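You operate a simulated robot arm through the tools that you are given. There is no shell and no other tool. Be economical: measure what you need, move in short steps, check, and stop when the job is done.

Carry out the task below with a simulated robot arm. There is one attempt and no reset: what you move stays moved.

TASK
Move the teal adapter to the purple frame and the pink one to the orange frame.
Fine: press the yellow adapter from the adapters carton into the beige frame, then close both flaps.

It is judged by the outcome, as a careful person would: the job done as asked, and still so three seconds after it is handed in. It fails if anything else is knocked over, pushed out of place, dropped, spilled or broken.

THE ROBOT
A 6-joint arm with a two-finger parallel gripper, fixed in place. Base frame: the origin is at the foot of the arm, x ahead of it, y to its left, z up; the work surface is at about z = 802. Units: mm, rad, N and s.
With the tool pointing down near the work surface it reaches from about 580 to 940 mm from the base axis. Its first joint turns from -2.601 to 2.601 rad. Payload 3.43 kg.
Tool frame: the origin (TCP) lies between the finger pads and is the grasp point; the fingertips stand 34 mm ahead of it; z points along the fingers, y is the line along which they close. The gripper opens to 128 mm. The fingers are 24 mm wide and 12 mm thick; the gripper's body (48 by 130 mm) begins 96 mm behind the TCP.
Orientation is that of the tool frame in the base frame, as a unit quaternion [w, x, y, z]. With the fingers straight down and closing along the base's y, the tool's x points along the base's -x, its y along +y and its z along -z.

THE INTERFACE
- The arm moves only by the tool step_arm. Its argument "series" is a list of rows, each a list of 6 numbers: the shift along the tool's x, y, z in units of 500 mm (1.0 is 500 mm), then the turn, a rotation vector about the tool's x, y, z in units of 45 degrees (1.0 is 45 degrees). In form: [[tx, ty, tz, rx, ry, rz], ...]. A call has 1 to 20 rows; each row is the pose to reach, as a shift and turn from the pose commanded when the call began, along the tool's axes at that moment. "grip" is the opening, from 0 (shut) to 1 (fully open), set as the call begins (left out, the last holds). A call with a number of a shift or a turn outside -1 to 1 is refused whole. A row lasts 0.2 s, in which the tool goes at most 50 mm and 0.15 rad; a call with a longer step from one row to the next is refused whole, and so is a gripper value outside its range. Where a pose cannot be reached the arm comes as near as it can. A force on the tool above 90 N (or 10 N above the force at the start of the call, whichever is more), or a blocked arm, ends the call early, and 0.2 s more pass. The fingers move at their own pace (about 108 mm/s each) and stop on an object; they squeeze with about 38 N. The grip force told is the motor's: it shows also when the fingers shut on nothing. Time passes only in rows, and 0.2 s behind the last, so rows that repeat a pose let the fingers close. The reply holds the time, the measured pose of the TCP, the force on the tool along the base axes, the opening and the grip force, in the units named above and with some noise, with the torque about the TCP (base axes, N m) and any sound that the robot's microphone picked up.
- Cameras (640 x 400 px; columns grow to the right, rows downward): "scene" is fixed at [220.5, 501.6, 1602.7]; the picture's right is [0.10, -0.99, 0.00], its down [-0.88, -0.09, -0.46] and it looks along [0.45, 0.05, -0.89] (base axes); focal length 232 px, centre (320, 200). "wrist" rides on the gripper at [76, -11, -160] in the tool frame; the picture's right is [0.15, 0.99, 0.00], its down [-0.88, 0.13, -0.46] and it looks along [-0.45, 0.07, 0.89] (tool axes); focal length 234 px, centre (320, 200).
- grab_frame(camera): a new picture of that camera. The clock stands still meanwhile.
- raise_lower(by): slides the trunk up (or, below 0, down) by that many mm; the arm rides with it, the base frame stays. It gives what a move gives, with no picture.
- pixel_to_xyz(camera, pixels): there is no depth. For up to 12 entries [column, row, z] of the newest picture of that camera ("zoom" is the newest enlarged one), the place [x, y] in the base frame at which the ray of that pixel passes the height z, good to about 2 mm. The clock stands still meanwhile.
- inspect(camera, box): a new picture of the part [left, top, right, bottom] of that camera's present view, enlarged. The clock stands still meanwhile.
- sign_off(): hands the job in; it is judged then, once.

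Work in short steps. Measure before you move; look again where a grasp or a placing could have gone wrong, and mend it. You have 80 turns and 54 pictures in all, those below and enlarged ones among them. Open the gripper and draw the arm clear of the work before you hand the job in, unless the task says otherwise; then end with one line.

The tools are called after "Call:" as name(argument=value, ...) on one line, values as JSON. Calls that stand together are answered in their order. step_arm: Moves the arm, as the interface text tells. Its arguments: {"type":"object","properties":{"series":{"type":"array","items":{"type":"array","items":{"type":"number"}}},"grip":{"type":"number"}},"required":["series"]} The other tools are called the same way: raise_lower (by) slides the trunk up or down; grab_frame (camera) takes a picture; pixel_to_xyz (camera, pixels) gives the place at which the rays of pixels pass given heights; inspect (camera, box) takes an enlarged picture of a part of a camera's view; sign_off () hands the job in.

At the start:

```text
time: 0.0
tool_pos: [717.0, 417.2, 1189.2]
tool_rot: [0.014, 0.001, 1.0, 0.008]
contact_force: [71.9, 45.7, -151.8]
moment: [-4.16, -0.77, -2.22]
grip_width: 128.0
grip_force: 0.0
trunk travel left (down, up): [-650.0, 60.0]
```

scene: 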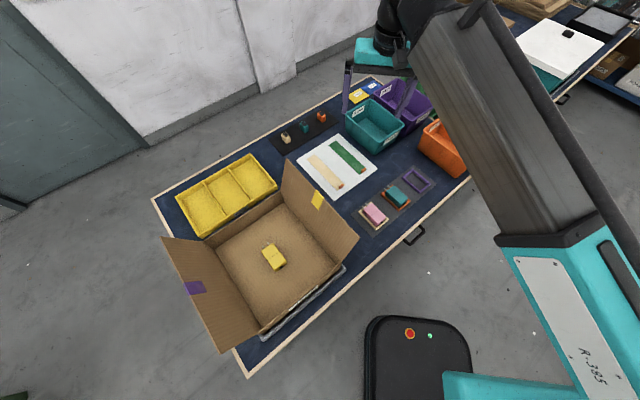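
wrist: 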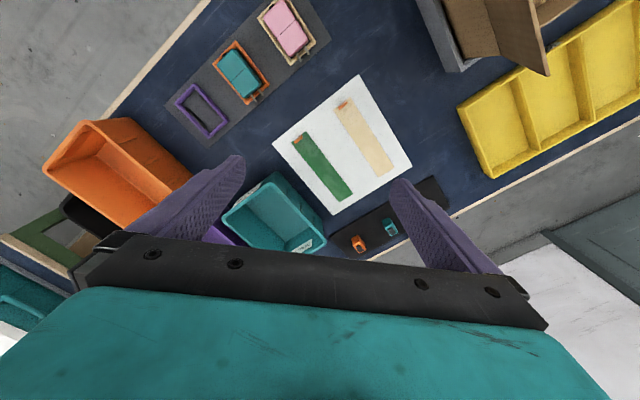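

The frames sit near scene (395,198), the carton near (265,260). I'll enlarge both to see the details.

Call:
inspect(camera="scene", box=[340, 150, 450, 240])

Call:
inspect(camera="scene", box=[150, 150, 370, 370])

Call:
inspect(camera="wrist", box=[160, 0, 340, 150])

```text
4.44 times, centred on (395, 195) of scene
```

zoom: 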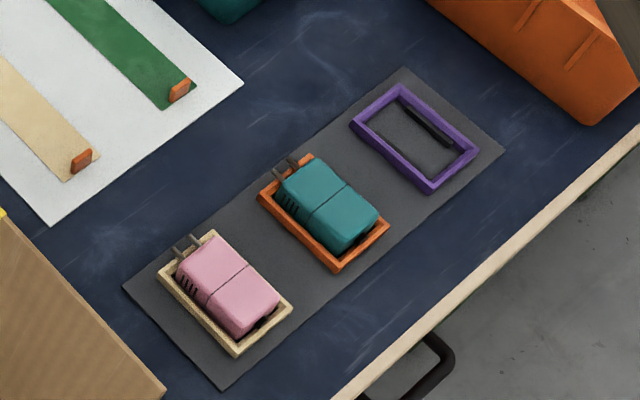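

```text
1.82 times, centred on (260, 260) of scene
```

zoom: 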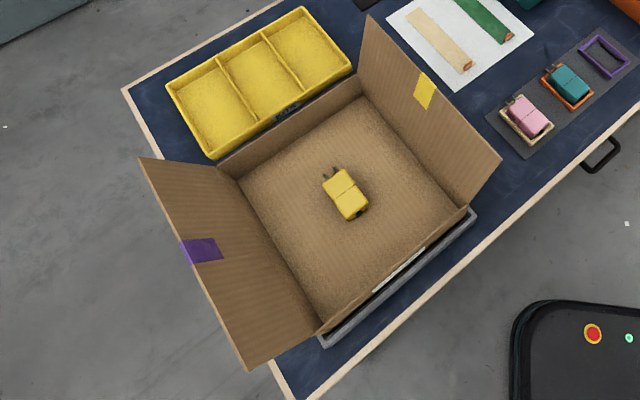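

```text
2.67 times, centred on (250, 75) of wrist
```

zoom: 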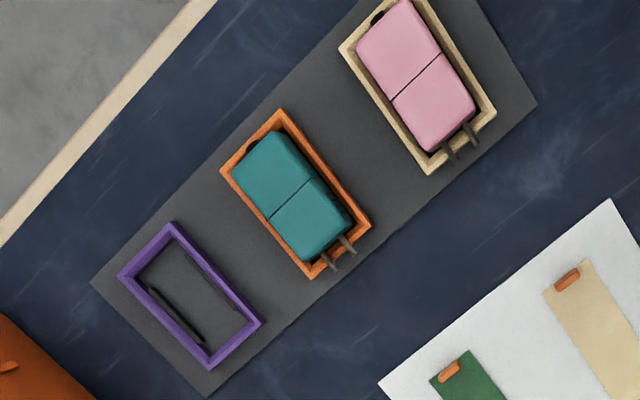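

I'll project frame corners from both cameras (wrist zoom and scene) at two heights to fix their position and height.

Call:
pixel_to_xyz(camera="zoom", pixels=[[172, 223, 815], [120, 275, 815], [209, 370, 815], [264, 322, 815], [281, 110, 815], [222, 172, 815], [312, 278, 815], [371, 227, 815], [340, 45, 815], [430, 174, 815], [496, 113, 815], [172, 223, 802]])

Call:
pixel_to_xyz(camera="scene", pixels=[[413.0, 169.8, 815], [402.2, 177.4, 815], [419.8, 192.7, 815], [430.1, 184.2, 815], [413.0, 169.8, 802], [402.2, 177.4, 802], [419.8, 192.7, 802], [430.1, 184.2, 802]])

```text
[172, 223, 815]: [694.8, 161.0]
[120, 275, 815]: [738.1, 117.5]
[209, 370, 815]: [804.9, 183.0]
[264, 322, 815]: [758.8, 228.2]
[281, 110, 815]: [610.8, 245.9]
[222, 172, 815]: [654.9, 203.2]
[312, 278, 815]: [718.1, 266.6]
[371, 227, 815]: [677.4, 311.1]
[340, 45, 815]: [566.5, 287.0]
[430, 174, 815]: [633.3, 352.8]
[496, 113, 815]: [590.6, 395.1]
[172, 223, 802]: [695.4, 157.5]
```

```text
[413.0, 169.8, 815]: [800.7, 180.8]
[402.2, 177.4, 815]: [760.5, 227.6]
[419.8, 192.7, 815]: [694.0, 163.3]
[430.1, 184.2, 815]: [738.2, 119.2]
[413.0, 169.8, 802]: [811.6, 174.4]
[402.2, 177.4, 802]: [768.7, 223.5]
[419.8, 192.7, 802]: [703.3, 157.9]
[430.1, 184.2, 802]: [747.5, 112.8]
```

The frames' rims agree at z≈815: purple centre ≈(749,172), orange ≈(665,257), beige ≈(578,341), long axes at 45°. I move above the teal adapter with the gripper yawed 45° for a closer look.

Call:
step_arm(series=[[0.0173, -0.0533, 0.063, 0, 0, -0.1667], [0.0347, -0.1067, 0.126, 0, 0, -0.3333], [0.052, -0.16, 0.189, 0, 0, -0.5], [0.0693, -0.2133, 0.252, 0, 0, -0.6667], [0.0867, -0.2667, 0.315, 0, 0, -0.8333], [0.104, -0.32, 0.378, 0, 0, -1.0], [0.104, -0.32, 0.378, 0, 0, -1.0]], grip=1.0)

Call:
grab_frame(camera="wrist")

```text
time: 1.6
tool_pos: [671.1, 257.7, 993.6]
tool_rot: [0.015, -0.383, 0.924, 0.002]
contact_force: [0.1, -0.1, -0.1]
moment: [0.0, -0.05, 0.0]
grip_width: 128.0
grip_force: 0.1
trunk travel left (down, up): [-650.0, 60.0]
```

```text
48 pictures are left
```

wrist: 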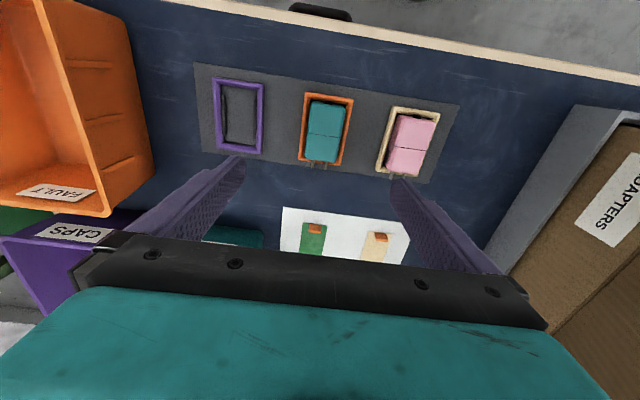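

The view shows purple (238,115), orange/teal (326,130), beige/pink (408,140). I enlarge them to see frame features and adapter sizes.

Call:
inspect(camera="wrist", box=[190, 60, 350, 170])

Call:
inspect(camera="wrist", box=[300, 80, 460, 190])

```text
3.64 times, centred on (270, 115) of wrist
```

zoom: 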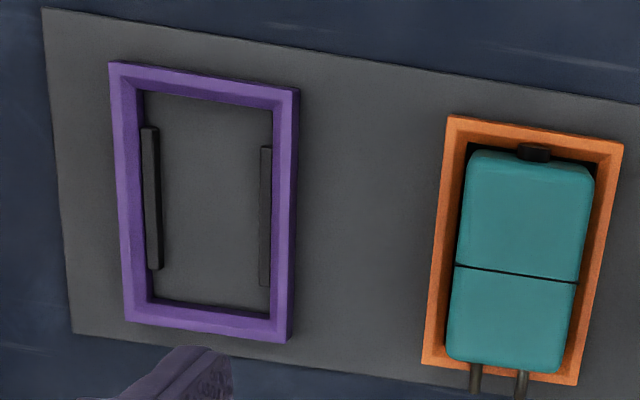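

```text
3.64 times, centred on (380, 135) of wrist
```

zoom: 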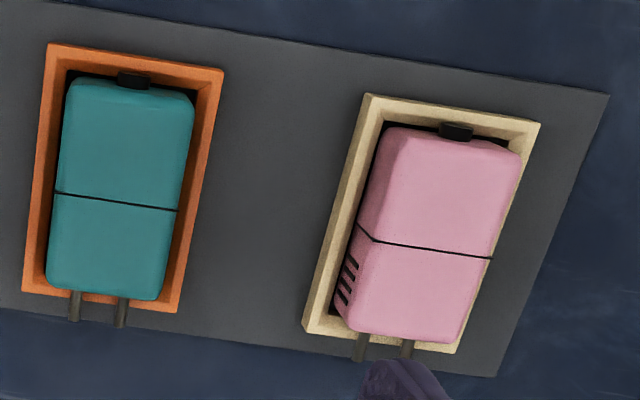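

Adapters sit inside with a black nub at the −x−y end and prongs at the +x+y end. I triangulate the seam line on each adapter's top from both cameras to get the top height.

Call:
pixel_to_xyz(camera="zoom", pixels=[[57, 192, 840], [178, 211, 840], [57, 192, 860], [178, 211, 860], [375, 240, 840], [492, 258, 840], [375, 240, 860], [492, 258, 860], [76, 85, 850], [155, 300, 850]])

Call:
pixel_to_xyz(camera="scene", pixels=[[392.3, 198.8, 840], [402.2, 192.3, 840], [392.3, 198.8, 860], [402.2, 192.3, 860], [370.2, 216.8, 840], [379.2, 209.6, 840], [370.2, 216.8, 860], [379.2, 209.6, 860]])

```text
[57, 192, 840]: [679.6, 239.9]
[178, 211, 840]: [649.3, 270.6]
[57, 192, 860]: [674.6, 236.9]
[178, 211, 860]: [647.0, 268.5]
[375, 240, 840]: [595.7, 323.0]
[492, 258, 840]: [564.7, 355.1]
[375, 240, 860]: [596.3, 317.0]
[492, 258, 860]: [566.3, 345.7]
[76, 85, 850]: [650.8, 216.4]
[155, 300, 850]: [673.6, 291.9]
```

```text
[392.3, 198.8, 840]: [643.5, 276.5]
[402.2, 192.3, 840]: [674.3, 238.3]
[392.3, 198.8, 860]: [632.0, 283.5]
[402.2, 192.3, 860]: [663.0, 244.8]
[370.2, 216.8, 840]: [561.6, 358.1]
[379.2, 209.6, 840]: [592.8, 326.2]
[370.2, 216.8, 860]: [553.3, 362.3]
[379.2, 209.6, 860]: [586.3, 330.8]
```

Adapter tops are at about z=833, ~18 mm proud of the rims, so I grip above the rim with TCP near z≈852. I remove the 1.7° tool tilt, narrow the opening to 80 mm and move to above teal at z≈900.

Call:
step_arm(series=[[0.005, 0.003, 0.062, -0.003, 0.012, 0], [0.01, 0.006, 0.125, -0.007, 0.025, 0], [0.015, 0.0091, 0.1868, -0.01, 0.037, 0], [0.015, 0.0091, 0.1868, -0.01, 0.037, 0]], grip=0.625)

Call:
grab_frame(camera="wrist")

```text
time: 2.6
tool_pos: [665.9, 258.9, 901.8]
tool_rot: [0.001, -0.381, 0.924, -0.001]
contact_force: [0.0, -0.5, -0.5]
moment: [0.01, -0.01, -0.02]
grip_width: 80.1
grip_force: 0.1
trunk travel left (down, up): [-650.0, 60.0]
```

```text
45 pictures are left
```

wrist: 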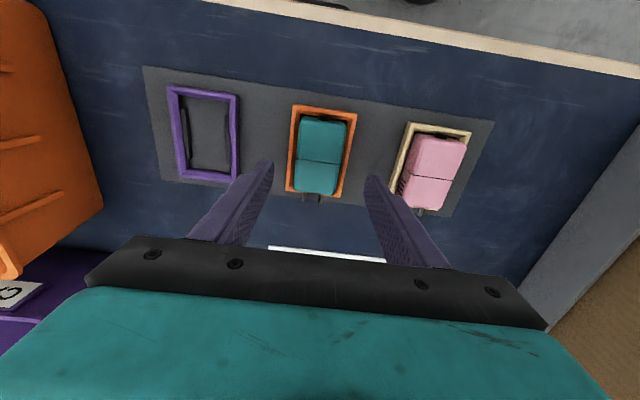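

Pose is upright at (666,259,902). I enlarge teal to refine the measurement from this nearer view.

Call:
inspect(camera="wrist", box=[270, 95, 370, 210])

```text
3.48 times, centred on (320, 152) of wrist
```

zoom: 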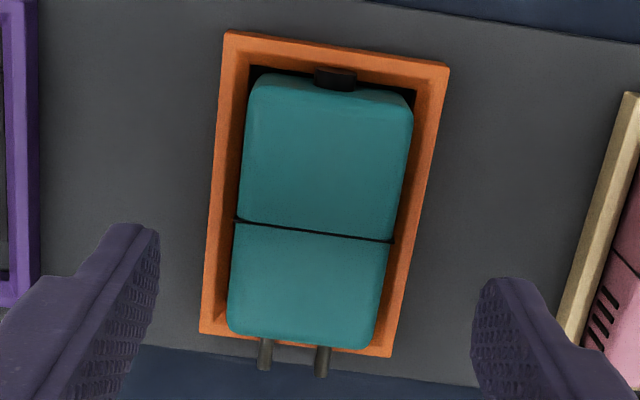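

I project the adapter's and the rim's corners from this zoom.

Call:
pixel_to_xyz(camera="zoom", pixels=[[225, 32, 815], [450, 66, 815], [390, 356, 815], [200, 332, 815], [236, 219, 833], [393, 242, 833], [236, 219, 843], [393, 242, 843], [258, 85, 833], [412, 108, 833], [372, 348, 833], [228, 328, 833]])

```text
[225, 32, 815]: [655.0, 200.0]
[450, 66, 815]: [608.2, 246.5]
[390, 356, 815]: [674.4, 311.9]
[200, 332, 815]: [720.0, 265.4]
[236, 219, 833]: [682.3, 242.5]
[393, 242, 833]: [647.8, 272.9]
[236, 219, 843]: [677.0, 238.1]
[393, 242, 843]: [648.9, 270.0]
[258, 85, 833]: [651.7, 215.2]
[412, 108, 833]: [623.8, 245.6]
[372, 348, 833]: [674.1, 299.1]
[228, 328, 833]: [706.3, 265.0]
```

Frame centre and adapter centre both come out at (664.4,256.1). I descend to z≈853 (tips ≈819, above the rim) and close on teal.

Call:
step_arm(series=[[0.0058, -0.0018, 0.05], [0.0058, -0.0018, 0.0976], [0.0058, -0.0018, 0.0976]])

```text
refused: a row must be a list of 6 entries
```

Rows need six entries; I resend the same descent.

Call:
step_arm(series=[[0.0058, -0.0018, 0.05, 0, 0, 0], [0.0058, -0.0018, 0.0976, 0, 0, 0], [0.0058, -0.0018, 0.0976, 0, 0, 0]])

Call:
step_arm(series=[[0, 0, 0, 0, 0, 0], [0, 0, 0, 0, 0, 0], [0, 0, 0, 0, 0, 0]], grip=0.2)

Call:
grab_frame(camera="wrist")

```text
time: 3.4
tool_pos: [662.9, 255.4, 854.9]
tool_rot: [0.001, -0.382, 0.924, 0.0]
contact_force: [0.0, 0.1, 0.0]
moment: [0.02, 0.0, 0.0]
grip_width: 80.3
grip_force: 0.1
trunk travel left (down, up): [-650.0, 60.0]
```

```text
time: 4.2
tool_pos: [665.1, 255.1, 855.8]
tool_rot: [0.001, -0.381, 0.924, 0.0]
contact_force: [2.4, -3.1, 0.1]
moment: [-0.09, -0.11, 0.01]
grip_width: 45.2
grip_force: 38.0
trunk travel left (down, up): [-650.0, 60.0]
```

```text
43 pictures are left
```

wrist: 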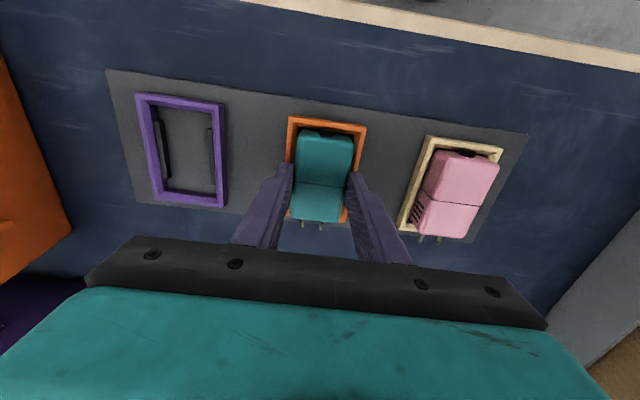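

Teal is gripped at 45.2 mm with 38 N. I lift it 60 mm and check.

Call:
step_arm(series=[[0, 0, -0.03, 0, 0, 0], [0, 0, -0.07, 0, 0, 0], [0, 0, -0.12, 0, 0, 0], [0, 0, -0.12, 0, 0, 0]])

Call:
grab_frame(camera="wrist")

```text
time: 5.2
tool_pos: [662.9, 256.6, 914.7]
tool_rot: [-0.001, -0.381, 0.924, -0.001]
contact_force: [-0.8, -0.1, -0.2]
moment: [-0.02, 0.01, 0.01]
grip_width: 25.7
grip_force: 0.0
trunk travel left (down, up): [-650.0, 60.0]
```

```text
42 pictures are left
```

wrist: 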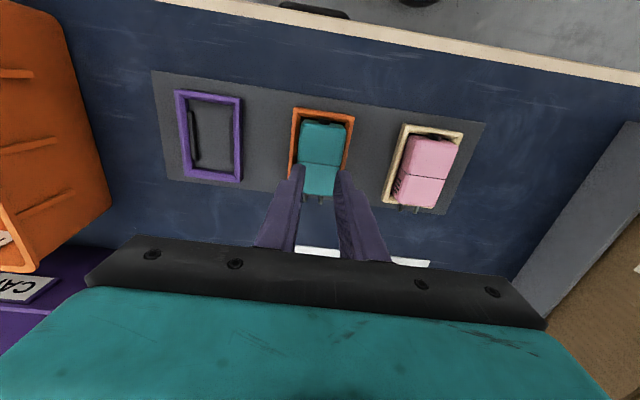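

The fingers slipped off: the adapter is held by the frame's rails and still sits in place at (322,155). I reopen and check that it is undisturbed before going lower.

Call:
step_arm(series=[[0, 0, 0, 0, 0, 0], [0, 0, 0, 0, 0, 0]], grip=0.55)

Call:
inspect(camera="wrist", box=[270, 95, 370, 210])

```text
time: 5.8
tool_pos: [662.8, 256.7, 914.4]
tool_rot: [0.001, -0.382, 0.924, 0.0]
contact_force: [-0.6, 0.2, 0.0]
moment: [-0.01, -0.03, -0.01]
grip_width: 70.5
grip_force: 0.2
trunk travel left (down, up): [-650.0, 60.0]
```

```text
3.48 times, centred on (320, 152) of wrist
```

zoom: 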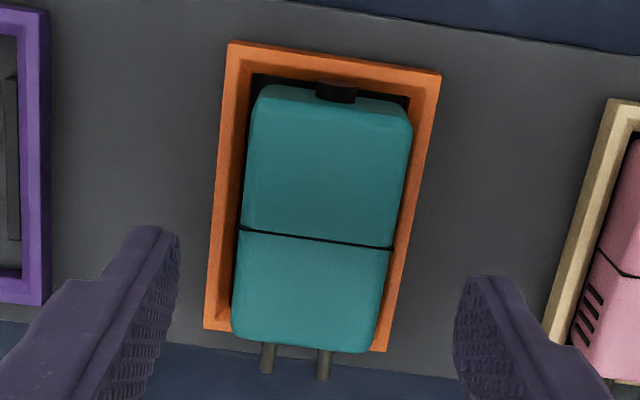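

The adapter now overlaps the rim more (seam (240,230)-(393,249)), so it seems partly pulled up. I descend again, slightly lower (tips ≈817), and grip.

Call:
step_arm(series=[[-0.0017, -0.0031, 0.05, 0, 0, 0], [-0.0017, -0.0031, 0.1, 0, 0, 0], [-0.0017, -0.0031, 0.1258, 0, 0, 0], [-0.0017, -0.0031, 0.1258, 0, 0, 0]])

Call:
step_arm(series=[[0, 0, 0, 0, 0, 0], [0, 0, 0, 0, 0, 0], [0, 0, 0, 0, 0, 0]], grip=0)

Call:
step_arm(series=[[0, 0, -0.006, 0, 0, 0], [0, 0, -0.012, 0, 0, 0], [0, 0, -0.018, 0, 0, 0], [0, 0, -0.018, 0, 0, 0]])

```text
time: 6.8
tool_pos: [662.8, 256.0, 850.1]
tool_rot: [0.0, -0.381, 0.924, -0.001]
contact_force: [-0.1, -0.1, -0.3]
moment: [-0.03, -0.03, 0.02]
grip_width: 70.1
grip_force: 0.1
trunk travel left (down, up): [-650.0, 60.0]
```

```text
time: 7.6
tool_pos: [662.9, 255.5, 850.8]
tool_rot: [0.001, -0.382, 0.924, -0.001]
contact_force: [1.6, -0.2, 1.4]
moment: [0.1, -0.07, 0.07]
grip_width: 45.0
grip_force: 37.8
trunk travel left (down, up): [-650.0, 60.0]
```

```text
time: 8.6
tool_pos: [664.7, 255.4, 860.5]
tool_rot: [0.0, -0.382, 0.924, -0.001]
contact_force: [-0.6, -0.8, -0.9]
moment: [0.0, 0.01, 0.0]
grip_width: 45.1
grip_force: 38.1
trunk travel left (down, up): [-650.0, 60.0]
```

Grip holds at 45.1 mm and the force is down to the adapter's weight. I lift further and look.

Call:
step_arm(series=[[0, 0, -0.03, 0, 0, 0], [0, 0, -0.07, 0, 0, 0], [0, 0, -0.11, 0, 0, 0], [0, 0, -0.11, 0, 0, 0]])

Call:
grab_frame(camera="wrist")

```text
time: 9.6
tool_pos: [663.5, 255.2, 916.1]
tool_rot: [0.0, -0.382, 0.924, -0.001]
contact_force: [-0.7, -0.3, -1.0]
moment: [0.02, 0.03, -0.02]
grip_width: 44.9
grip_force: 37.8
trunk travel left (down, up): [-650.0, 60.0]
```

```text
40 pictures are left
```

wrist: 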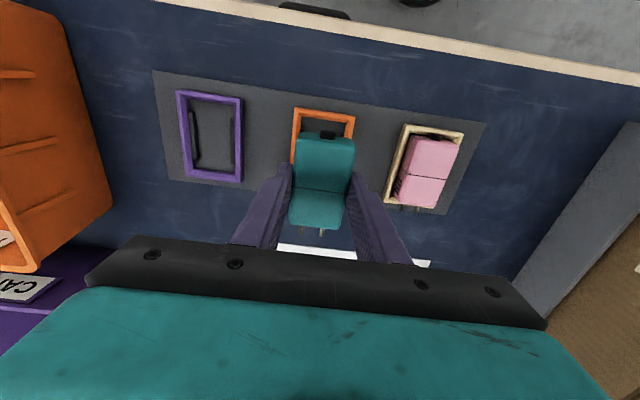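

Teal is held level. I zoom on the purple frame and the held adapter to measure both.

Call:
inspect(camera="wrist", box=[165, 75, 365, 245])

```text
2.35 times, centred on (265, 160) of wrist
```

zoom: 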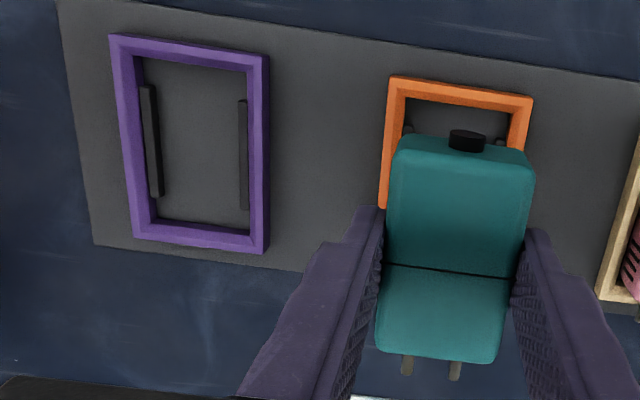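

Call:
pixel_to_xyz(camera="zoom", pixels=[[109, 34, 815], [269, 56, 815], [262, 254, 815], [134, 238, 815], [397, 148, 901], [534, 166, 901], [493, 362, 901], [376, 345, 901], [383, 265, 901], [515, 280, 901], [383, 265, 906], [515, 280, 906]])

```text
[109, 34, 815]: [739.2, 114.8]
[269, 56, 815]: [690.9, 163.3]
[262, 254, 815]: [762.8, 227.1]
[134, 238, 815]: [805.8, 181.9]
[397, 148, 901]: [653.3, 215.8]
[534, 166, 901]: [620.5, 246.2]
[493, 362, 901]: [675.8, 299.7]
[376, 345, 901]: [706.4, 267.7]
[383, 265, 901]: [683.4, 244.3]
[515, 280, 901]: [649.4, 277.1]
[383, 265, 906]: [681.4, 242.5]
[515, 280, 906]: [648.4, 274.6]
```

Purple centre is (749.7,171.8); teal centre in the grip is ~1.5 mm ahead of TCP along the long axis. I shift 120 mm across to above purple and come down to z≈885.

Call:
step_arm(series=[[0, -0.06, 0, 0, 0, 0], [0, -0.12, 0, 0, 0, 0], [-0.001, -0.18, 0, 0, 0, 0], [-0.0013, -0.2406, 0, 0, 0, 0], [-0.0013, -0.2406, 0.03, 0, 0, 0], [-0.0013, -0.2406, 0.06, 0, 0, 0], [-0.0013, -0.2406, 0.06, 0, 0, 0]])

Call:
inspect(camera="wrist", box=[240, 80, 420, 240])

```text
time: 11.2
tool_pos: [750.1, 172.6, 885.7]
tool_rot: [0.0, -0.382, 0.924, -0.001]
contact_force: [-0.2, 0.2, -1.5]
moment: [-0.02, 0.03, -0.02]
grip_width: 45.1
grip_force: 38.0
trunk travel left (down, up): [-650.0, 60.0]
```

```text
2.50 times, centred on (330, 160) of wrist
```

zoom: 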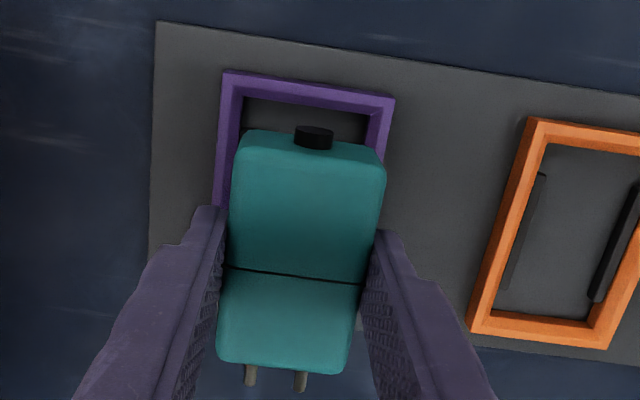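

Call:
pixel_to_xyz(camera="zoom", pixels=[[224, 72, 815], [394, 98, 815], [228, 266, 875], [366, 284, 875], [234, 145, 875], [384, 165, 875], [220, 360, 875], [347, 372, 875]])

```text
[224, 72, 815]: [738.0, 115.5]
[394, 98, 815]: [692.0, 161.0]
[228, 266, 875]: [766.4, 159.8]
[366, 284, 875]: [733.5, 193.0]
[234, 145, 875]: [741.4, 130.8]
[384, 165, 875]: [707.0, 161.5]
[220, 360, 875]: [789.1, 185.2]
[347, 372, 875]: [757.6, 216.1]
```

Dead reckoning from the orange grasp and the picture agree within ~2 mm. I lower slowly to z≈852 and watch the force.

Call:
step_arm(series=[[0, -0.0008, 0.015, 0, 0, 0], [0, -0.0008, 0.03, 0, 0, 0], [0, -0.0008, 0.042, 0, 0, 0], [0, -0.0008, 0.054, 0, 0, 0], [0, -0.0008, 0.064, 0, 0, 0], [0, -0.0008, 0.064, 0, 0, 0]])

Call:
inspect(camera="wrist", box=[240, 80, 420, 240])

```text
time: 12.6
tool_pos: [749.5, 169.6, 852.1]
tool_rot: [0.0, -0.383, 0.924, -0.001]
contact_force: [0.3, -0.5, -1.2]
moment: [0.03, 0.0, 0.01]
grip_width: 45.0
grip_force: 37.7
trunk travel left (down, up): [-650.0, 60.0]
```

```text
2.50 times, centred on (330, 160) of wrist
```

zoom: 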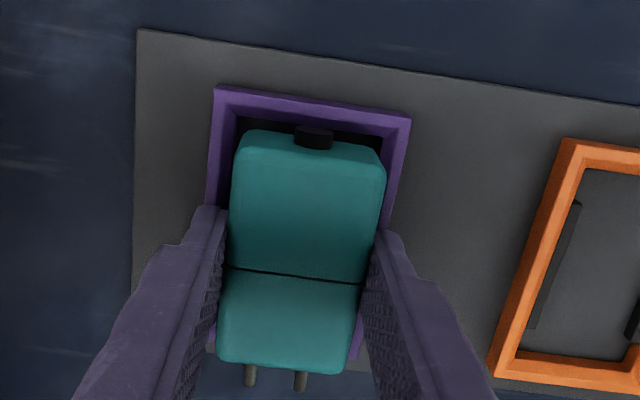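

It's over the frame with no contact and centred between the rims. I lower 2 mm more and release.

Call:
step_arm(series=[[0, 0, 0.004, 0, 0, 0], [0, 0, 0.004, 0, 0, 0]])

Call:
step_arm(series=[[0, 0, 0, 0, 0, 0], [0, 0, 0, 0, 0, 0], [0, 0, -0.04, 0, 0, 0], [0, 0, -0.1, 0, 0, 0], [0, 0, -0.1, 0, 0, 0]], grip=0.55)

Call:
inspect(camera="wrist", box=[270, 95, 370, 210])

```text
time: 13.2
tool_pos: [749.8, 172.1, 850.5]
tool_rot: [0.001, -0.382, 0.924, -0.001]
contact_force: [-0.5, -0.2, -1.5]
moment: [0.04, 0.04, 0.03]
grip_width: 45.1
grip_force: 38.6
trunk travel left (down, up): [-650.0, 60.0]
```

```text
time: 14.4
tool_pos: [748.4, 169.0, 901.9]
tool_rot: [0.001, -0.382, 0.924, -0.001]
contact_force: [0.4, -0.5, -0.1]
moment: [0.04, -0.03, 0.03]
grip_width: 70.3
grip_force: 0.2
trunk travel left (down, up): [-650.0, 60.0]
```

```text
3.48 times, centred on (320, 152) of wrist
```

zoom: 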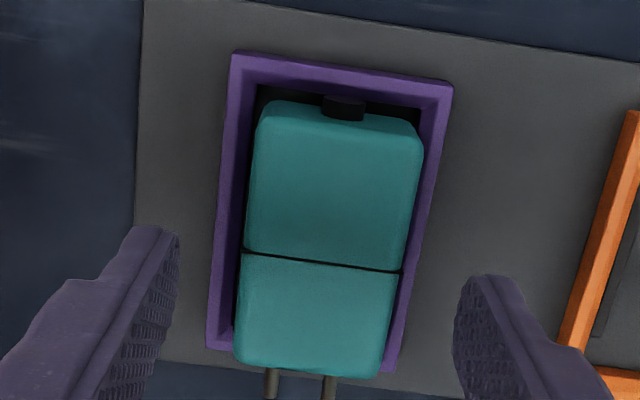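

It rests slightly high in the purple frame. I close the fingers and press its top down gently, tips reaching about z≈833.

Call:
step_arm(series=[[0, 0, 0, 0, 0, 0], [0, 0, 0.02, 0, 0, 0], [0, 0, 0.04, 0, 0, 0], [0, 0, 0.054, 0, 0, 0], [0, 0, 0.06, 0, 0, 0], [0, 0, 0.064, 0, 0, 0], [0, 0, 0.068, 0, 0, 0]], grip=0)

```text
time: 16.0
tool_pos: [748.6, 169.1, 869.4]
tool_rot: [0.002, -0.382, 0.924, -0.001]
contact_force: [2.4, -1.9, 30.9]
moment: [-0.15, 0.05, -0.01]
grip_width: 0.0
grip_force: 33.3
trunk travel left (down, up): [-650.0, 60.0]
```

Contact at 31 N with TCP z≈869. I press a little further.

Call:
step_arm(series=[[0, 0, 0.003, 0, 0, 0], [0, 0, 0.006, 0, 0, 0], [0, 0, 0.006, 0, 0, 0]])

```text
time: 16.8
tool_pos: [748.7, 168.9, 869.7]
tool_rot: [0.005, -0.383, 0.924, -0.001]
contact_force: [9.7, -3.9, 59.9]
moment: [-0.3, -0.13, -0.02]
grip_width: 0.0
grip_force: 32.8
trunk travel left (down, up): [-650.0, 60.0]
```

Stiff at tip z≈835.6 with 60 N, with no further travel. I back off to z≈902 and compare with the original seated view.

Call:
step_arm(series=[[0, 0, -0.02, 0, 0, 0], [0, 0, -0.076, 0, 0, 0], [0, 0, -0.076, 0, 0, 0], [0, 0, -0.076, 0, 0, 0]], grip=0.55)

Call:
inspect(camera="wrist", box=[270, 95, 370, 210])

```text
time: 17.8
tool_pos: [750.0, 170.2, 900.7]
tool_rot: [0.0, -0.382, 0.924, -0.001]
contact_force: [-0.1, 1.0, -0.1]
moment: [-0.01, -0.02, 0.0]
grip_width: 70.5
grip_force: 0.1
trunk travel left (down, up): [-650.0, 60.0]
```

```text
3.48 times, centred on (320, 152) of wrist
```

zoom: 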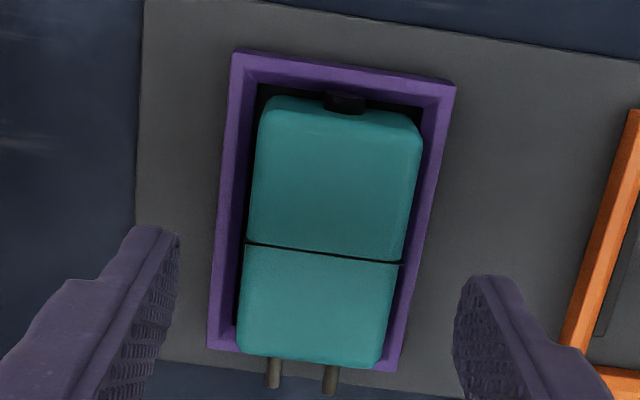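

The prong end looks maybe a few mm high versus the original seating. As a calibration I want to touch the seated pink's top; first a scene picture to check the carton flap clearance there.

Call:
grab_frame(camera="scene")

Call:
inspect(camera="scene", box=[340, 150, 450, 240])

```text
34 pictures are left
```

scene: 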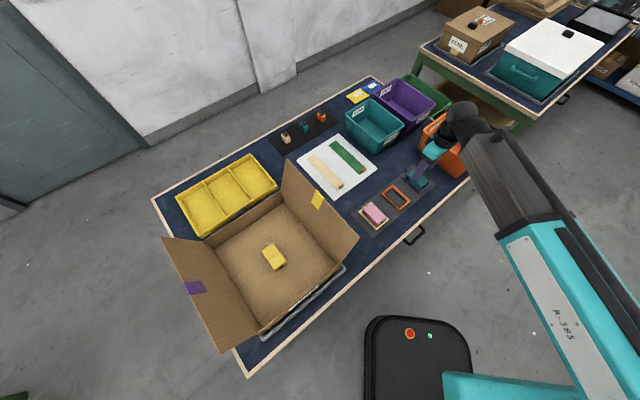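

```text
4.44 times, centred on (395, 195) of scene
```

zoom: 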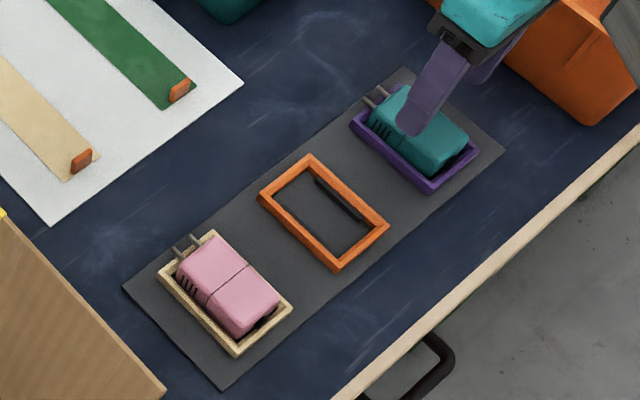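

The flap's free edge lies ~190 mm from pink across the frames (at z≈1074), so the pink region is clear. I move to above pink with fingers closed and touch its top lightly.

Call:
step_arm(series=[[0, 0, -0.03, 0, 0, 0], [0, 0.08, -0.03, 0, 0, 0], [0, 0.16, -0.03, 0, 0, 0], [0, 0.24, -0.03, 0, 0, 0], [0, 0.32, -0.03, 0, 0, 0], [0, 0.4, -0.03, 0, 0, 0], [0, 0.482, -0.03, 0, 0, 0], [0, 0.482, 0.02, 0, 0, 0], [0, 0.482, 0.05, 0, 0, 0], [0, 0.482, 0.056, 0, 0, 0], [0, 0.482, 0.062, 0, 0, 0], [0, 0.482, 0.064, 0, 0, 0]], grip=0)

```text
time: 20.4
tool_pos: [578.7, 343.0, 870.1]
tool_rot: [0.002, -0.381, 0.925, 0.0]
contact_force: [0.4, 0.1, 13.5]
moment: [-0.01, -0.02, 0.03]
grip_width: 0.1
grip_force: 33.2
trunk travel left (down, up): [-650.0, 60.0]
```

Pink's seated top touches at the same height (≈870 TCP), so teal is fully seated. I back up, open to 70 mm and view pink for centring.

Call:
step_arm(series=[[0, 0, -0.03, 0, 0, 0], [0, 0, -0.062, 0, 0, 0], [0, 0, -0.062, 0, 0, 0], [0, 0, -0.062, 0, 0, 0]], grip=0.55)

Call:
inspect(camera="wrist", box=[270, 95, 370, 210])

```text
time: 21.4
tool_pos: [579.8, 340.6, 901.8]
tool_rot: [0.001, -0.382, 0.924, -0.001]
contact_force: [0.0, 1.0, -0.7]
moment: [0.02, 0.03, 0.02]
grip_width: 70.3
grip_force: 0.1
trunk travel left (down, up): [-650.0, 60.0]
```

```text
3.48 times, centred on (320, 152) of wrist
```

zoom: 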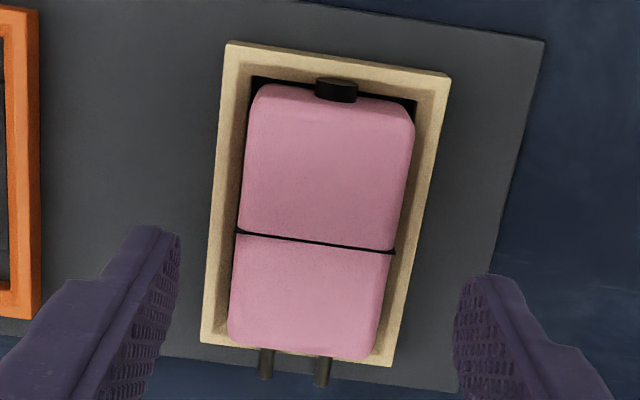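

Call:
pixel_to_xyz(camera="zoom", pixels=[[228, 42, 815], [452, 77, 815], [393, 366, 815], [201, 342, 815], [236, 231, 836], [395, 253, 836], [253, 95, 836], [413, 120, 836], [370, 360, 836], [228, 340, 836]])

```text
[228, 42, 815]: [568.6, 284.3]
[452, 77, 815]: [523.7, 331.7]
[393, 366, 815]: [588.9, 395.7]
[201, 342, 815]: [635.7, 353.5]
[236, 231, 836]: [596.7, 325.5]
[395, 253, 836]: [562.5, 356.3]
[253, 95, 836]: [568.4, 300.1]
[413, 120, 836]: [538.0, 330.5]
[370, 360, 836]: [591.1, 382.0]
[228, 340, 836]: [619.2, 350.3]
```

Beige frame centre (579.2,341.3), pink centre (579.2,340.7), TCP is right above. I descend to z≈850.5, grip, and lift slowly.

Call:
step_arm(series=[[0, 0, 0.05, 0, 0, 0], [0, 0, 0.09, 0, 0, 0], [0, 0, 0.1025, 0, 0, 0], [0, 0, 0.1025, 0, 0, 0]])

Call:
step_arm(series=[[0, 0, 0, 0, 0, 0], [0, 0, 0, 0, 0, 0], [0, 0, 0, 0, 0, 0]], grip=0)

Call:
step_arm(series=[[0, 0, -0.003, 0, 0, 0], [0, 0, -0.006, 0, 0, 0], [0, 0, -0.009, 0, 0, 0], [0, 0, -0.012, 0, 0, 0], [0, 0, -0.015, 0, 0, 0], [0, 0, -0.018, 0, 0, 0]])

Call:
grab_frame(camera="wrist")

```text
time: 22.4
tool_pos: [580.6, 341.0, 850.3]
tool_rot: [0.0, -0.382, 0.924, 0.0]
contact_force: [-0.2, -0.3, -0.1]
moment: [-0.01, -0.01, 0.03]
grip_width: 70.4
grip_force: 0.0
trunk travel left (down, up): [-650.0, 60.0]
```

```text
time: 23.2
tool_pos: [581.0, 341.1, 850.7]
tool_rot: [0.002, -0.382, 0.924, -0.002]
contact_force: [8.1, -7.6, -1.7]
moment: [-1.11, -1.31, 0.37]
grip_width: 65.1
grip_force: 45.1
trunk travel left (down, up): [-650.0, 60.0]
```

```text
time: 24.6
tool_pos: [579.7, 340.7, 864.0]
tool_rot: [0.005, -0.381, 0.925, 0.001]
contact_force: [3.9, -3.0, 2.6]
moment: [-0.14, -0.2, 0.13]
grip_width: 45.0
grip_force: 38.4
trunk travel left (down, up): [-650.0, 60.0]
```

```text
31 pictures are left
```

wrist: 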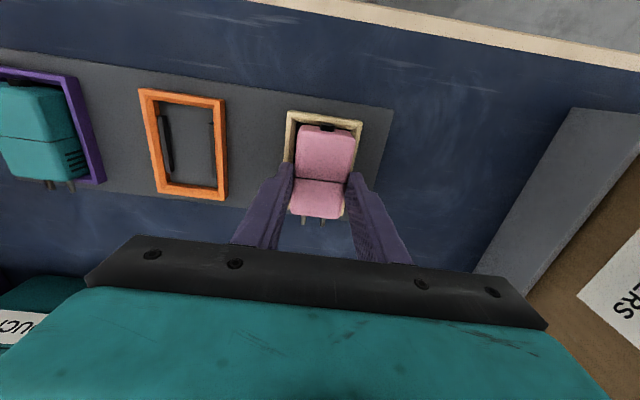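

At z≈850.5 the fingers first caught the rim (65 mm), then slid up onto pink (45 mm). I reopen slightly, read the height and check the frame.

Call:
step_arm(series=[[0, 0, 0, 0, 0, 0], [0, 0, -0.006, 0, 0, 0], [0, 0, -0.006, 0, 0, 0]], grip=0.5)

Call:
inspect(camera="wrist", box=[270, 105, 370, 220])

```text
time: 25.4
tool_pos: [578.6, 341.6, 861.8]
tool_rot: [0.001, -0.382, 0.924, 0.0]
contact_force: [0.2, 0.7, -0.8]
moment: [-0.04, 0.01, 0.06]
grip_width: 64.0
grip_force: 0.1
trunk travel left (down, up): [-650.0, 60.0]
```

```text
3.48 times, centred on (320, 162) of wrist
```

zoom: 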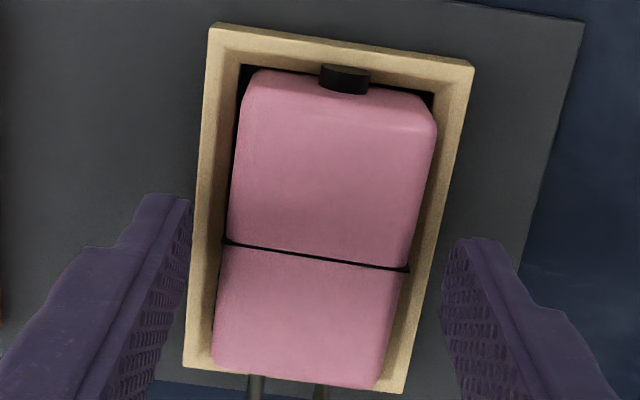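

Call:
pixel_to_xyz(camera="zoom", pixels=[[209, 25, 816], [474, 66, 816], [402, 393, 816], [184, 365, 816], [225, 241, 836], [410, 269, 836]])

```text
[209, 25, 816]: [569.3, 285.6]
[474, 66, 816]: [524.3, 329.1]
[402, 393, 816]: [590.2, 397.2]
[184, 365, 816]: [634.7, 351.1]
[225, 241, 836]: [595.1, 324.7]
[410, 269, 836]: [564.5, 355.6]
```

The frame is unmoved and pink still seated. I lower 9.5 mm (tips just above the rim) and grip again.

Call:
step_arm(series=[[0, 0, 0.01, 0, 0, 0], [0, 0, 0.019, 0, 0, 0], [0, 0, 0.019, 0, 0, 0]], grip=0.55)

Call:
step_arm(series=[[0, 0, 0, 0, 0, 0], [0, 0, 0, 0, 0, 0], [0, 0, 0, 0, 0, 0]], grip=0)

```text
time: 26.2
tool_pos: [580.4, 342.0, 852.1]
tool_rot: [0.0, -0.382, 0.924, -0.002]
contact_force: [-0.6, -0.1, 0.4]
moment: [0.01, 0.03, 0.0]
grip_width: 70.3
grip_force: 0.1
trunk travel left (down, up): [-650.0, 60.0]
```

```text
time: 27.0
tool_pos: [580.0, 341.1, 852.2]
tool_rot: [0.0, -0.381, 0.925, -0.001]
contact_force: [0.7, -0.4, 1.1]
moment: [0.05, -0.07, -0.01]
grip_width: 45.0
grip_force: 38.3
trunk travel left (down, up): [-650.0, 60.0]
```

Gripped cleanly at 45.0 mm. I lift slowly.

Call:
step_arm(series=[[0, 0, -0.004, 0, 0, 0], [0, 0, -0.008, 0, 0, 0], [0, 0, -0.012, 0, 0, 0], [0, 0, -0.018, 0, 0, 0], [0, 0, -0.03, 0, 0, 0], [0, 0, -0.06, 0, 0, 0], [0, 0, -0.1, 0, 0, 0], [0, 0, -0.1, 0, 0, 0]])

```text
time: 28.8
tool_pos: [581.4, 342.6, 902.1]
tool_rot: [0.0, -0.382, 0.924, -0.001]
contact_force: [0.1, -0.1, -1.8]
moment: [0.02, 0.01, 0.01]
grip_width: 45.3
grip_force: 38.2
trunk travel left (down, up): [-650.0, 60.0]
```

Pink is held (45.3 mm, ~1.8 N weight). I shift 120.2 mm across to above orange and look.

Call:
step_arm(series=[[0, -0.06, 0, 0, 0, 0], [0, -0.12, 0, 0, 0, 0], [0, -0.18, 0, 0, 0, 0], [0, -0.2404, 0, 0, 0, 0], [0, -0.2404, 0.03, 0, 0, 0], [0, -0.2404, 0.03, 0, 0, 0]])

Call:
inspect(camera="wrist", box=[240, 80, 420, 240])

```text
time: 30.2
tool_pos: [665.8, 257.0, 887.7]
tool_rot: [0.0, -0.382, 0.924, -0.001]
contact_force: [0.1, 0.2, -2.4]
moment: [0.02, -0.01, 0.03]
grip_width: 45.4
grip_force: 38.1
trunk travel left (down, up): [-650.0, 60.0]
```

```text
2.50 times, centred on (330, 160) of wrist
```

zoom: 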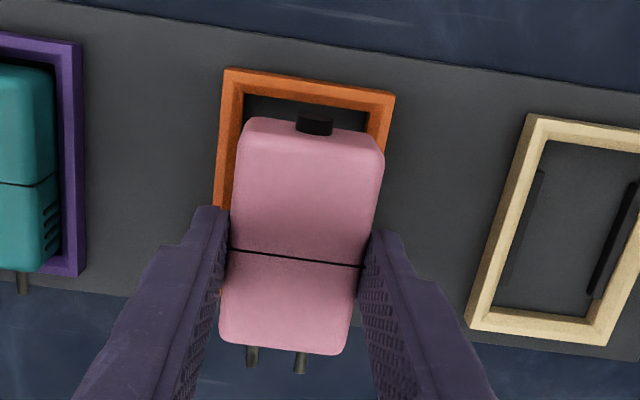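

Alignment matches the teal case. I lower to z≈852.5 where pink was seated when gripped, watching force.

Call:
step_arm(series=[[0, 0, 0.02, 0, 0, 0], [0, 0, 0.036, 0, 0, 0], [0, 0, 0.046, 0, 0, 0], [0, 0, 0.054, 0, 0, 0], [0, 0, 0.062, 0, 0, 0], [0, 0, 0.069, 0, 0, 0], [0, 0, 0.069, 0, 0, 0]])

```text
time: 31.8
tool_pos: [664.4, 255.7, 853.8]
tool_rot: [0.002, -0.382, 0.924, -0.001]
contact_force: [1.5, 0.1, 2.3]
moment: [0.03, -0.04, 0.01]
grip_width: 45.4
grip_force: 37.9
trunk travel left (down, up): [-650.0, 60.0]
```

Small contact (2 N), so it is at the seat. I release, rise, close and press the top down as with teal.

Call:
step_arm(series=[[0, 0, 0, 0, 0, 0], [0, 0, 0, 0, 0, 0], [0, 0, -0.04, 0, 0, 0], [0, 0, -0.09, 0, 0, 0], [0, 0, -0.09, 0, 0, 0]], grip=0.55)

Call:
step_arm(series=[[0, 0, 0, 0, 0, 0], [0, 0, 0.01, 0, 0, 0], [0, 0, 0.03, 0, 0, 0], [0, 0, 0.046, 0, 0, 0], [0, 0, 0.054, 0, 0, 0], [0, 0, 0.058, 0, 0, 0], [0, 0, 0.062, 0, 0, 0], [0, 0, 0.062, 0, 0, 0]], grip=0)

```text
time: 33.0
tool_pos: [664.4, 255.5, 897.6]
tool_rot: [0.0, -0.382, 0.924, -0.001]
contact_force: [-0.3, 0.9, 0.1]
moment: [0.02, -0.05, -0.01]
grip_width: 70.4
grip_force: 0.0
trunk travel left (down, up): [-650.0, 60.0]
```

```text
time: 34.8
tool_pos: [664.4, 256.3, 871.2]
tool_rot: [0.005, -0.382, 0.924, -0.001]
contact_force: [9.9, 2.9, 51.1]
moment: [0.09, -0.43, 0.03]
grip_width: 0.0
grip_force: 33.3
trunk travel left (down, up): [-650.0, 60.0]
```

51 N at 871.2; I press slightly harder to make sure it is down, then back off and look.

Call:
step_arm(series=[[0, 0, 0.002, 0, 0, 0], [0, 0, 0.005, 0, 0, 0], [0, 0, 0.005, 0, 0, 0]])

Call:
step_arm(series=[[0, 0, -0.02, 0, 0, 0], [0, 0, -0.067, 0, 0, 0], [0, 0, -0.067, 0, 0, 0], [0, 0, -0.067, 0, 0, 0]], grip=0.55)

Call:
inspect(camera="wrist", box=[270, 95, 370, 210])

```text
time: 35.6
tool_pos: [663.6, 256.0, 870.0]
tool_rot: [0.007, -0.382, 0.924, 0.0]
contact_force: [12.8, 5.8, 68.5]
moment: [0.17, -0.54, 0.03]
grip_width: 0.0
grip_force: 33.4
trunk travel left (down, up): [-650.0, 60.0]
```

```text
time: 36.6
tool_pos: [666.0, 255.4, 898.5]
tool_rot: [0.0, -0.382, 0.924, -0.001]
contact_force: [-1.3, 0.4, 0.7]
moment: [0.0, 0.01, 0.01]
grip_width: 70.2
grip_force: 0.1
trunk travel left (down, up): [-650.0, 60.0]
```

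```text
3.48 times, centred on (320, 152) of wrist
```

zoom: 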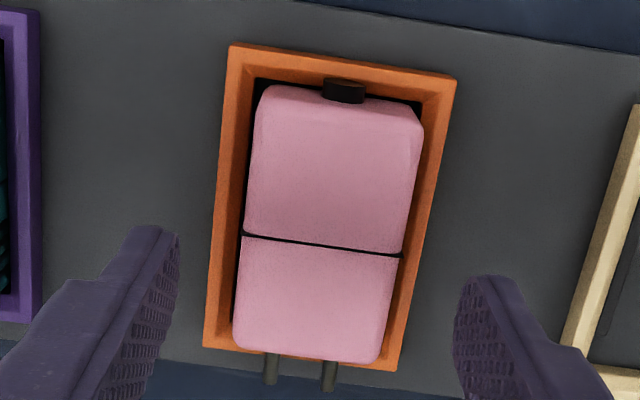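

Pink is seated in orange. Next the carton: I raise to z≈1150 (above the flaps at ≈1074) and move over the carton for a wrist look.

Call:
step_arm(series=[[0, 0, -0.084, 0, 0, 0], [0, 0, -0.168, 0, 0, 0], [0, 0, -0.252, 0, 0, 0], [0, 0, -0.336, 0, 0, 0], [0, 0, -0.42, 0, 0, 0], [0, 0, -0.52, 0, 0, 0], [0, 0, -0.52, 0, 0, 0]])

Call:
step_arm(series=[[-0.0062, 0.0826, 0, 0, 0, 0], [-0.0123, 0.1652, 0, 0, 0, 0], [-0.0185, 0.2478, 0, 0, 0, 0], [-0.0247, 0.3303, 0, 0, 0, 0], [-0.0308, 0.4129, 0, 0, 0, 0], [-0.037, 0.4955, 0, 0, 0, 0], [-0.0432, 0.5781, 0, 0, 0, 0], [-0.0493, 0.6607, 0, 0, 0, 0], [-0.0555, 0.7433, 0, 0, 0, 0], [-0.0617, 0.8258, 0, 0, 0, 0], [-0.0678, 0.9084, 0, 0, 0, 0], [-0.074, 0.991, 0, 0, 0, 0], [-0.074, 0.991, 0, 0, 0, 0]])

Call:
grab_frame(camera="wrist")

Call:
grab_frame(camera="scene")

```text
time: 38.1
tool_pos: [669.2, 261.1, 1157.2]
tool_rot: [0.013, -0.385, 0.923, 0.003]
contact_force: [11.7, 7.7, -19.7]
moment: [0.01, 0.78, 0.27]
grip_width: 70.4
grip_force: 0.0
trunk travel left (down, up): [-650.0, 60.0]
stopped in row 7: the force on the tool passed its limit at 109 N (the readings are from after the stop); the commanded pose is now the measured one
```

```text
time: 38.5
tool_pos: [650.2, 285.9, 1157.5]
tool_rot: [0.019, -0.393, 0.92, 0.004]
contact_force: [3.2, 9.4, -12.0]
moment: [-0.73, -0.25, -0.42]
grip_width: 70.4
grip_force: 0.0
trunk travel left (down, up): [-650.0, 60.0]
stopped in row 2: the force on the tool passed its limit at 102 N (the readings are from after the stop); the commanded pose is now the measured one
```

```text
27 pictures are left
```

wrist: 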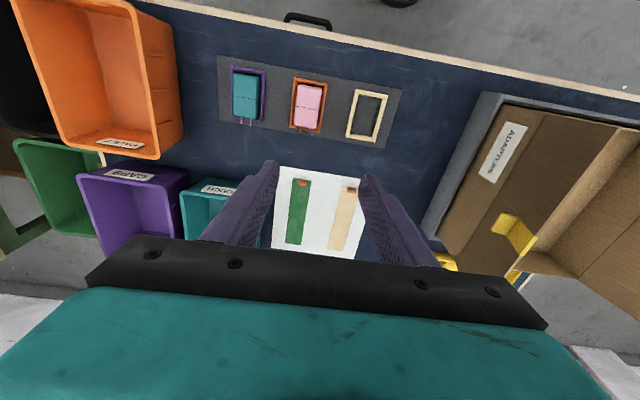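

```text
26 pictures are left
```

scene: 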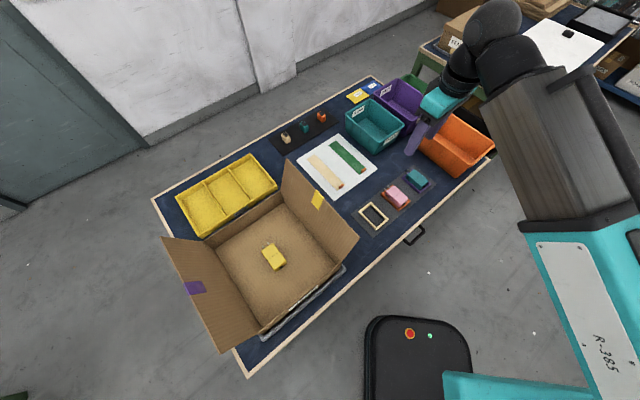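

The arm hits its height limit near z≈1157 at this trunk height (no contact visible). I raise the trunk 60 mm, so that travel height is within the arm's easy range.

Call:
raise_lower(by=60)

```text
time: 39.5
tool_pos: [649.9, 285.4, 1215.8]
tool_rot: [0.019, -0.393, 0.919, 0.003]
contact_force: [13.0, 8.8, -21.5]
moment: [0.13, 0.78, 0.36]
grip_width: 70.3
grip_force: 0.0
trunk travel left (down, up): [-710.0, 0.0]
```

Now I come down 66 mm to z≈1150 while squaring the tool again.

Call:
step_arm(series=[[0.001, 0, 0.044, -0.003, 0.016, 0.009], [0.003, 0, 0.088, -0.006, 0.033, 0.018], [0.005, 0.001, 0.132, -0.009, 0.049, 0.028], [0.005, 0.001, 0.132, -0.009, 0.049, 0.028]])

```text
time: 40.5
tool_pos: [651.9, 286.2, 1150.7]
tool_rot: [-0.002, -0.382, 0.924, -0.001]
contact_force: [0.3, 0.6, -0.3]
moment: [-0.01, 0.0, -0.02]
grip_width: 70.5
grip_force: 0.1
trunk travel left (down, up): [-710.0, 0.0]
```

Upright with no force. I move across to view the carton from above.

Call:
step_arm(series=[[-0.005, 0.0845, 0, 0, 0, 0], [-0.009, 0.169, 0, 0, 0, 0], [-0.014, 0.2536, 0, 0, 0, 0], [-0.019, 0.338, 0, 0, 0, 0], [-0.023, 0.4227, 0, 0, 0, 0], [-0.028, 0.507, 0, 0, 0, 0], [-0.032, 0.592, 0, 0, 0, 0], [-0.037, 0.676, 0, 0, 0, 0], [-0.042, 0.761, 0, 0, 0, 0], [-0.046, 0.845, 0, 0, 0, 0], [-0.051, 0.93, 0, 0, 0, 0], [-0.051, 0.93, 0, 0, 0, 0]])

Call:
grab_frame(camera="wrist")

```text
time: 43.1
tool_pos: [337.6, 632.8, 1151.1]
tool_rot: [-0.002, -0.383, 0.924, -0.001]
contact_force: [0.1, -0.7, 0.4]
moment: [-0.01, 0.0, 0.0]
grip_width: 70.4
grip_force: 0.0
trunk travel left (down, up): [-710.0, 0.0]
```

```text
25 pictures are left
```

wrist: 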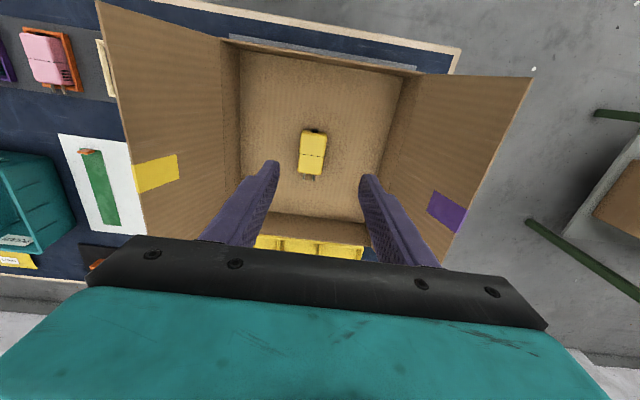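

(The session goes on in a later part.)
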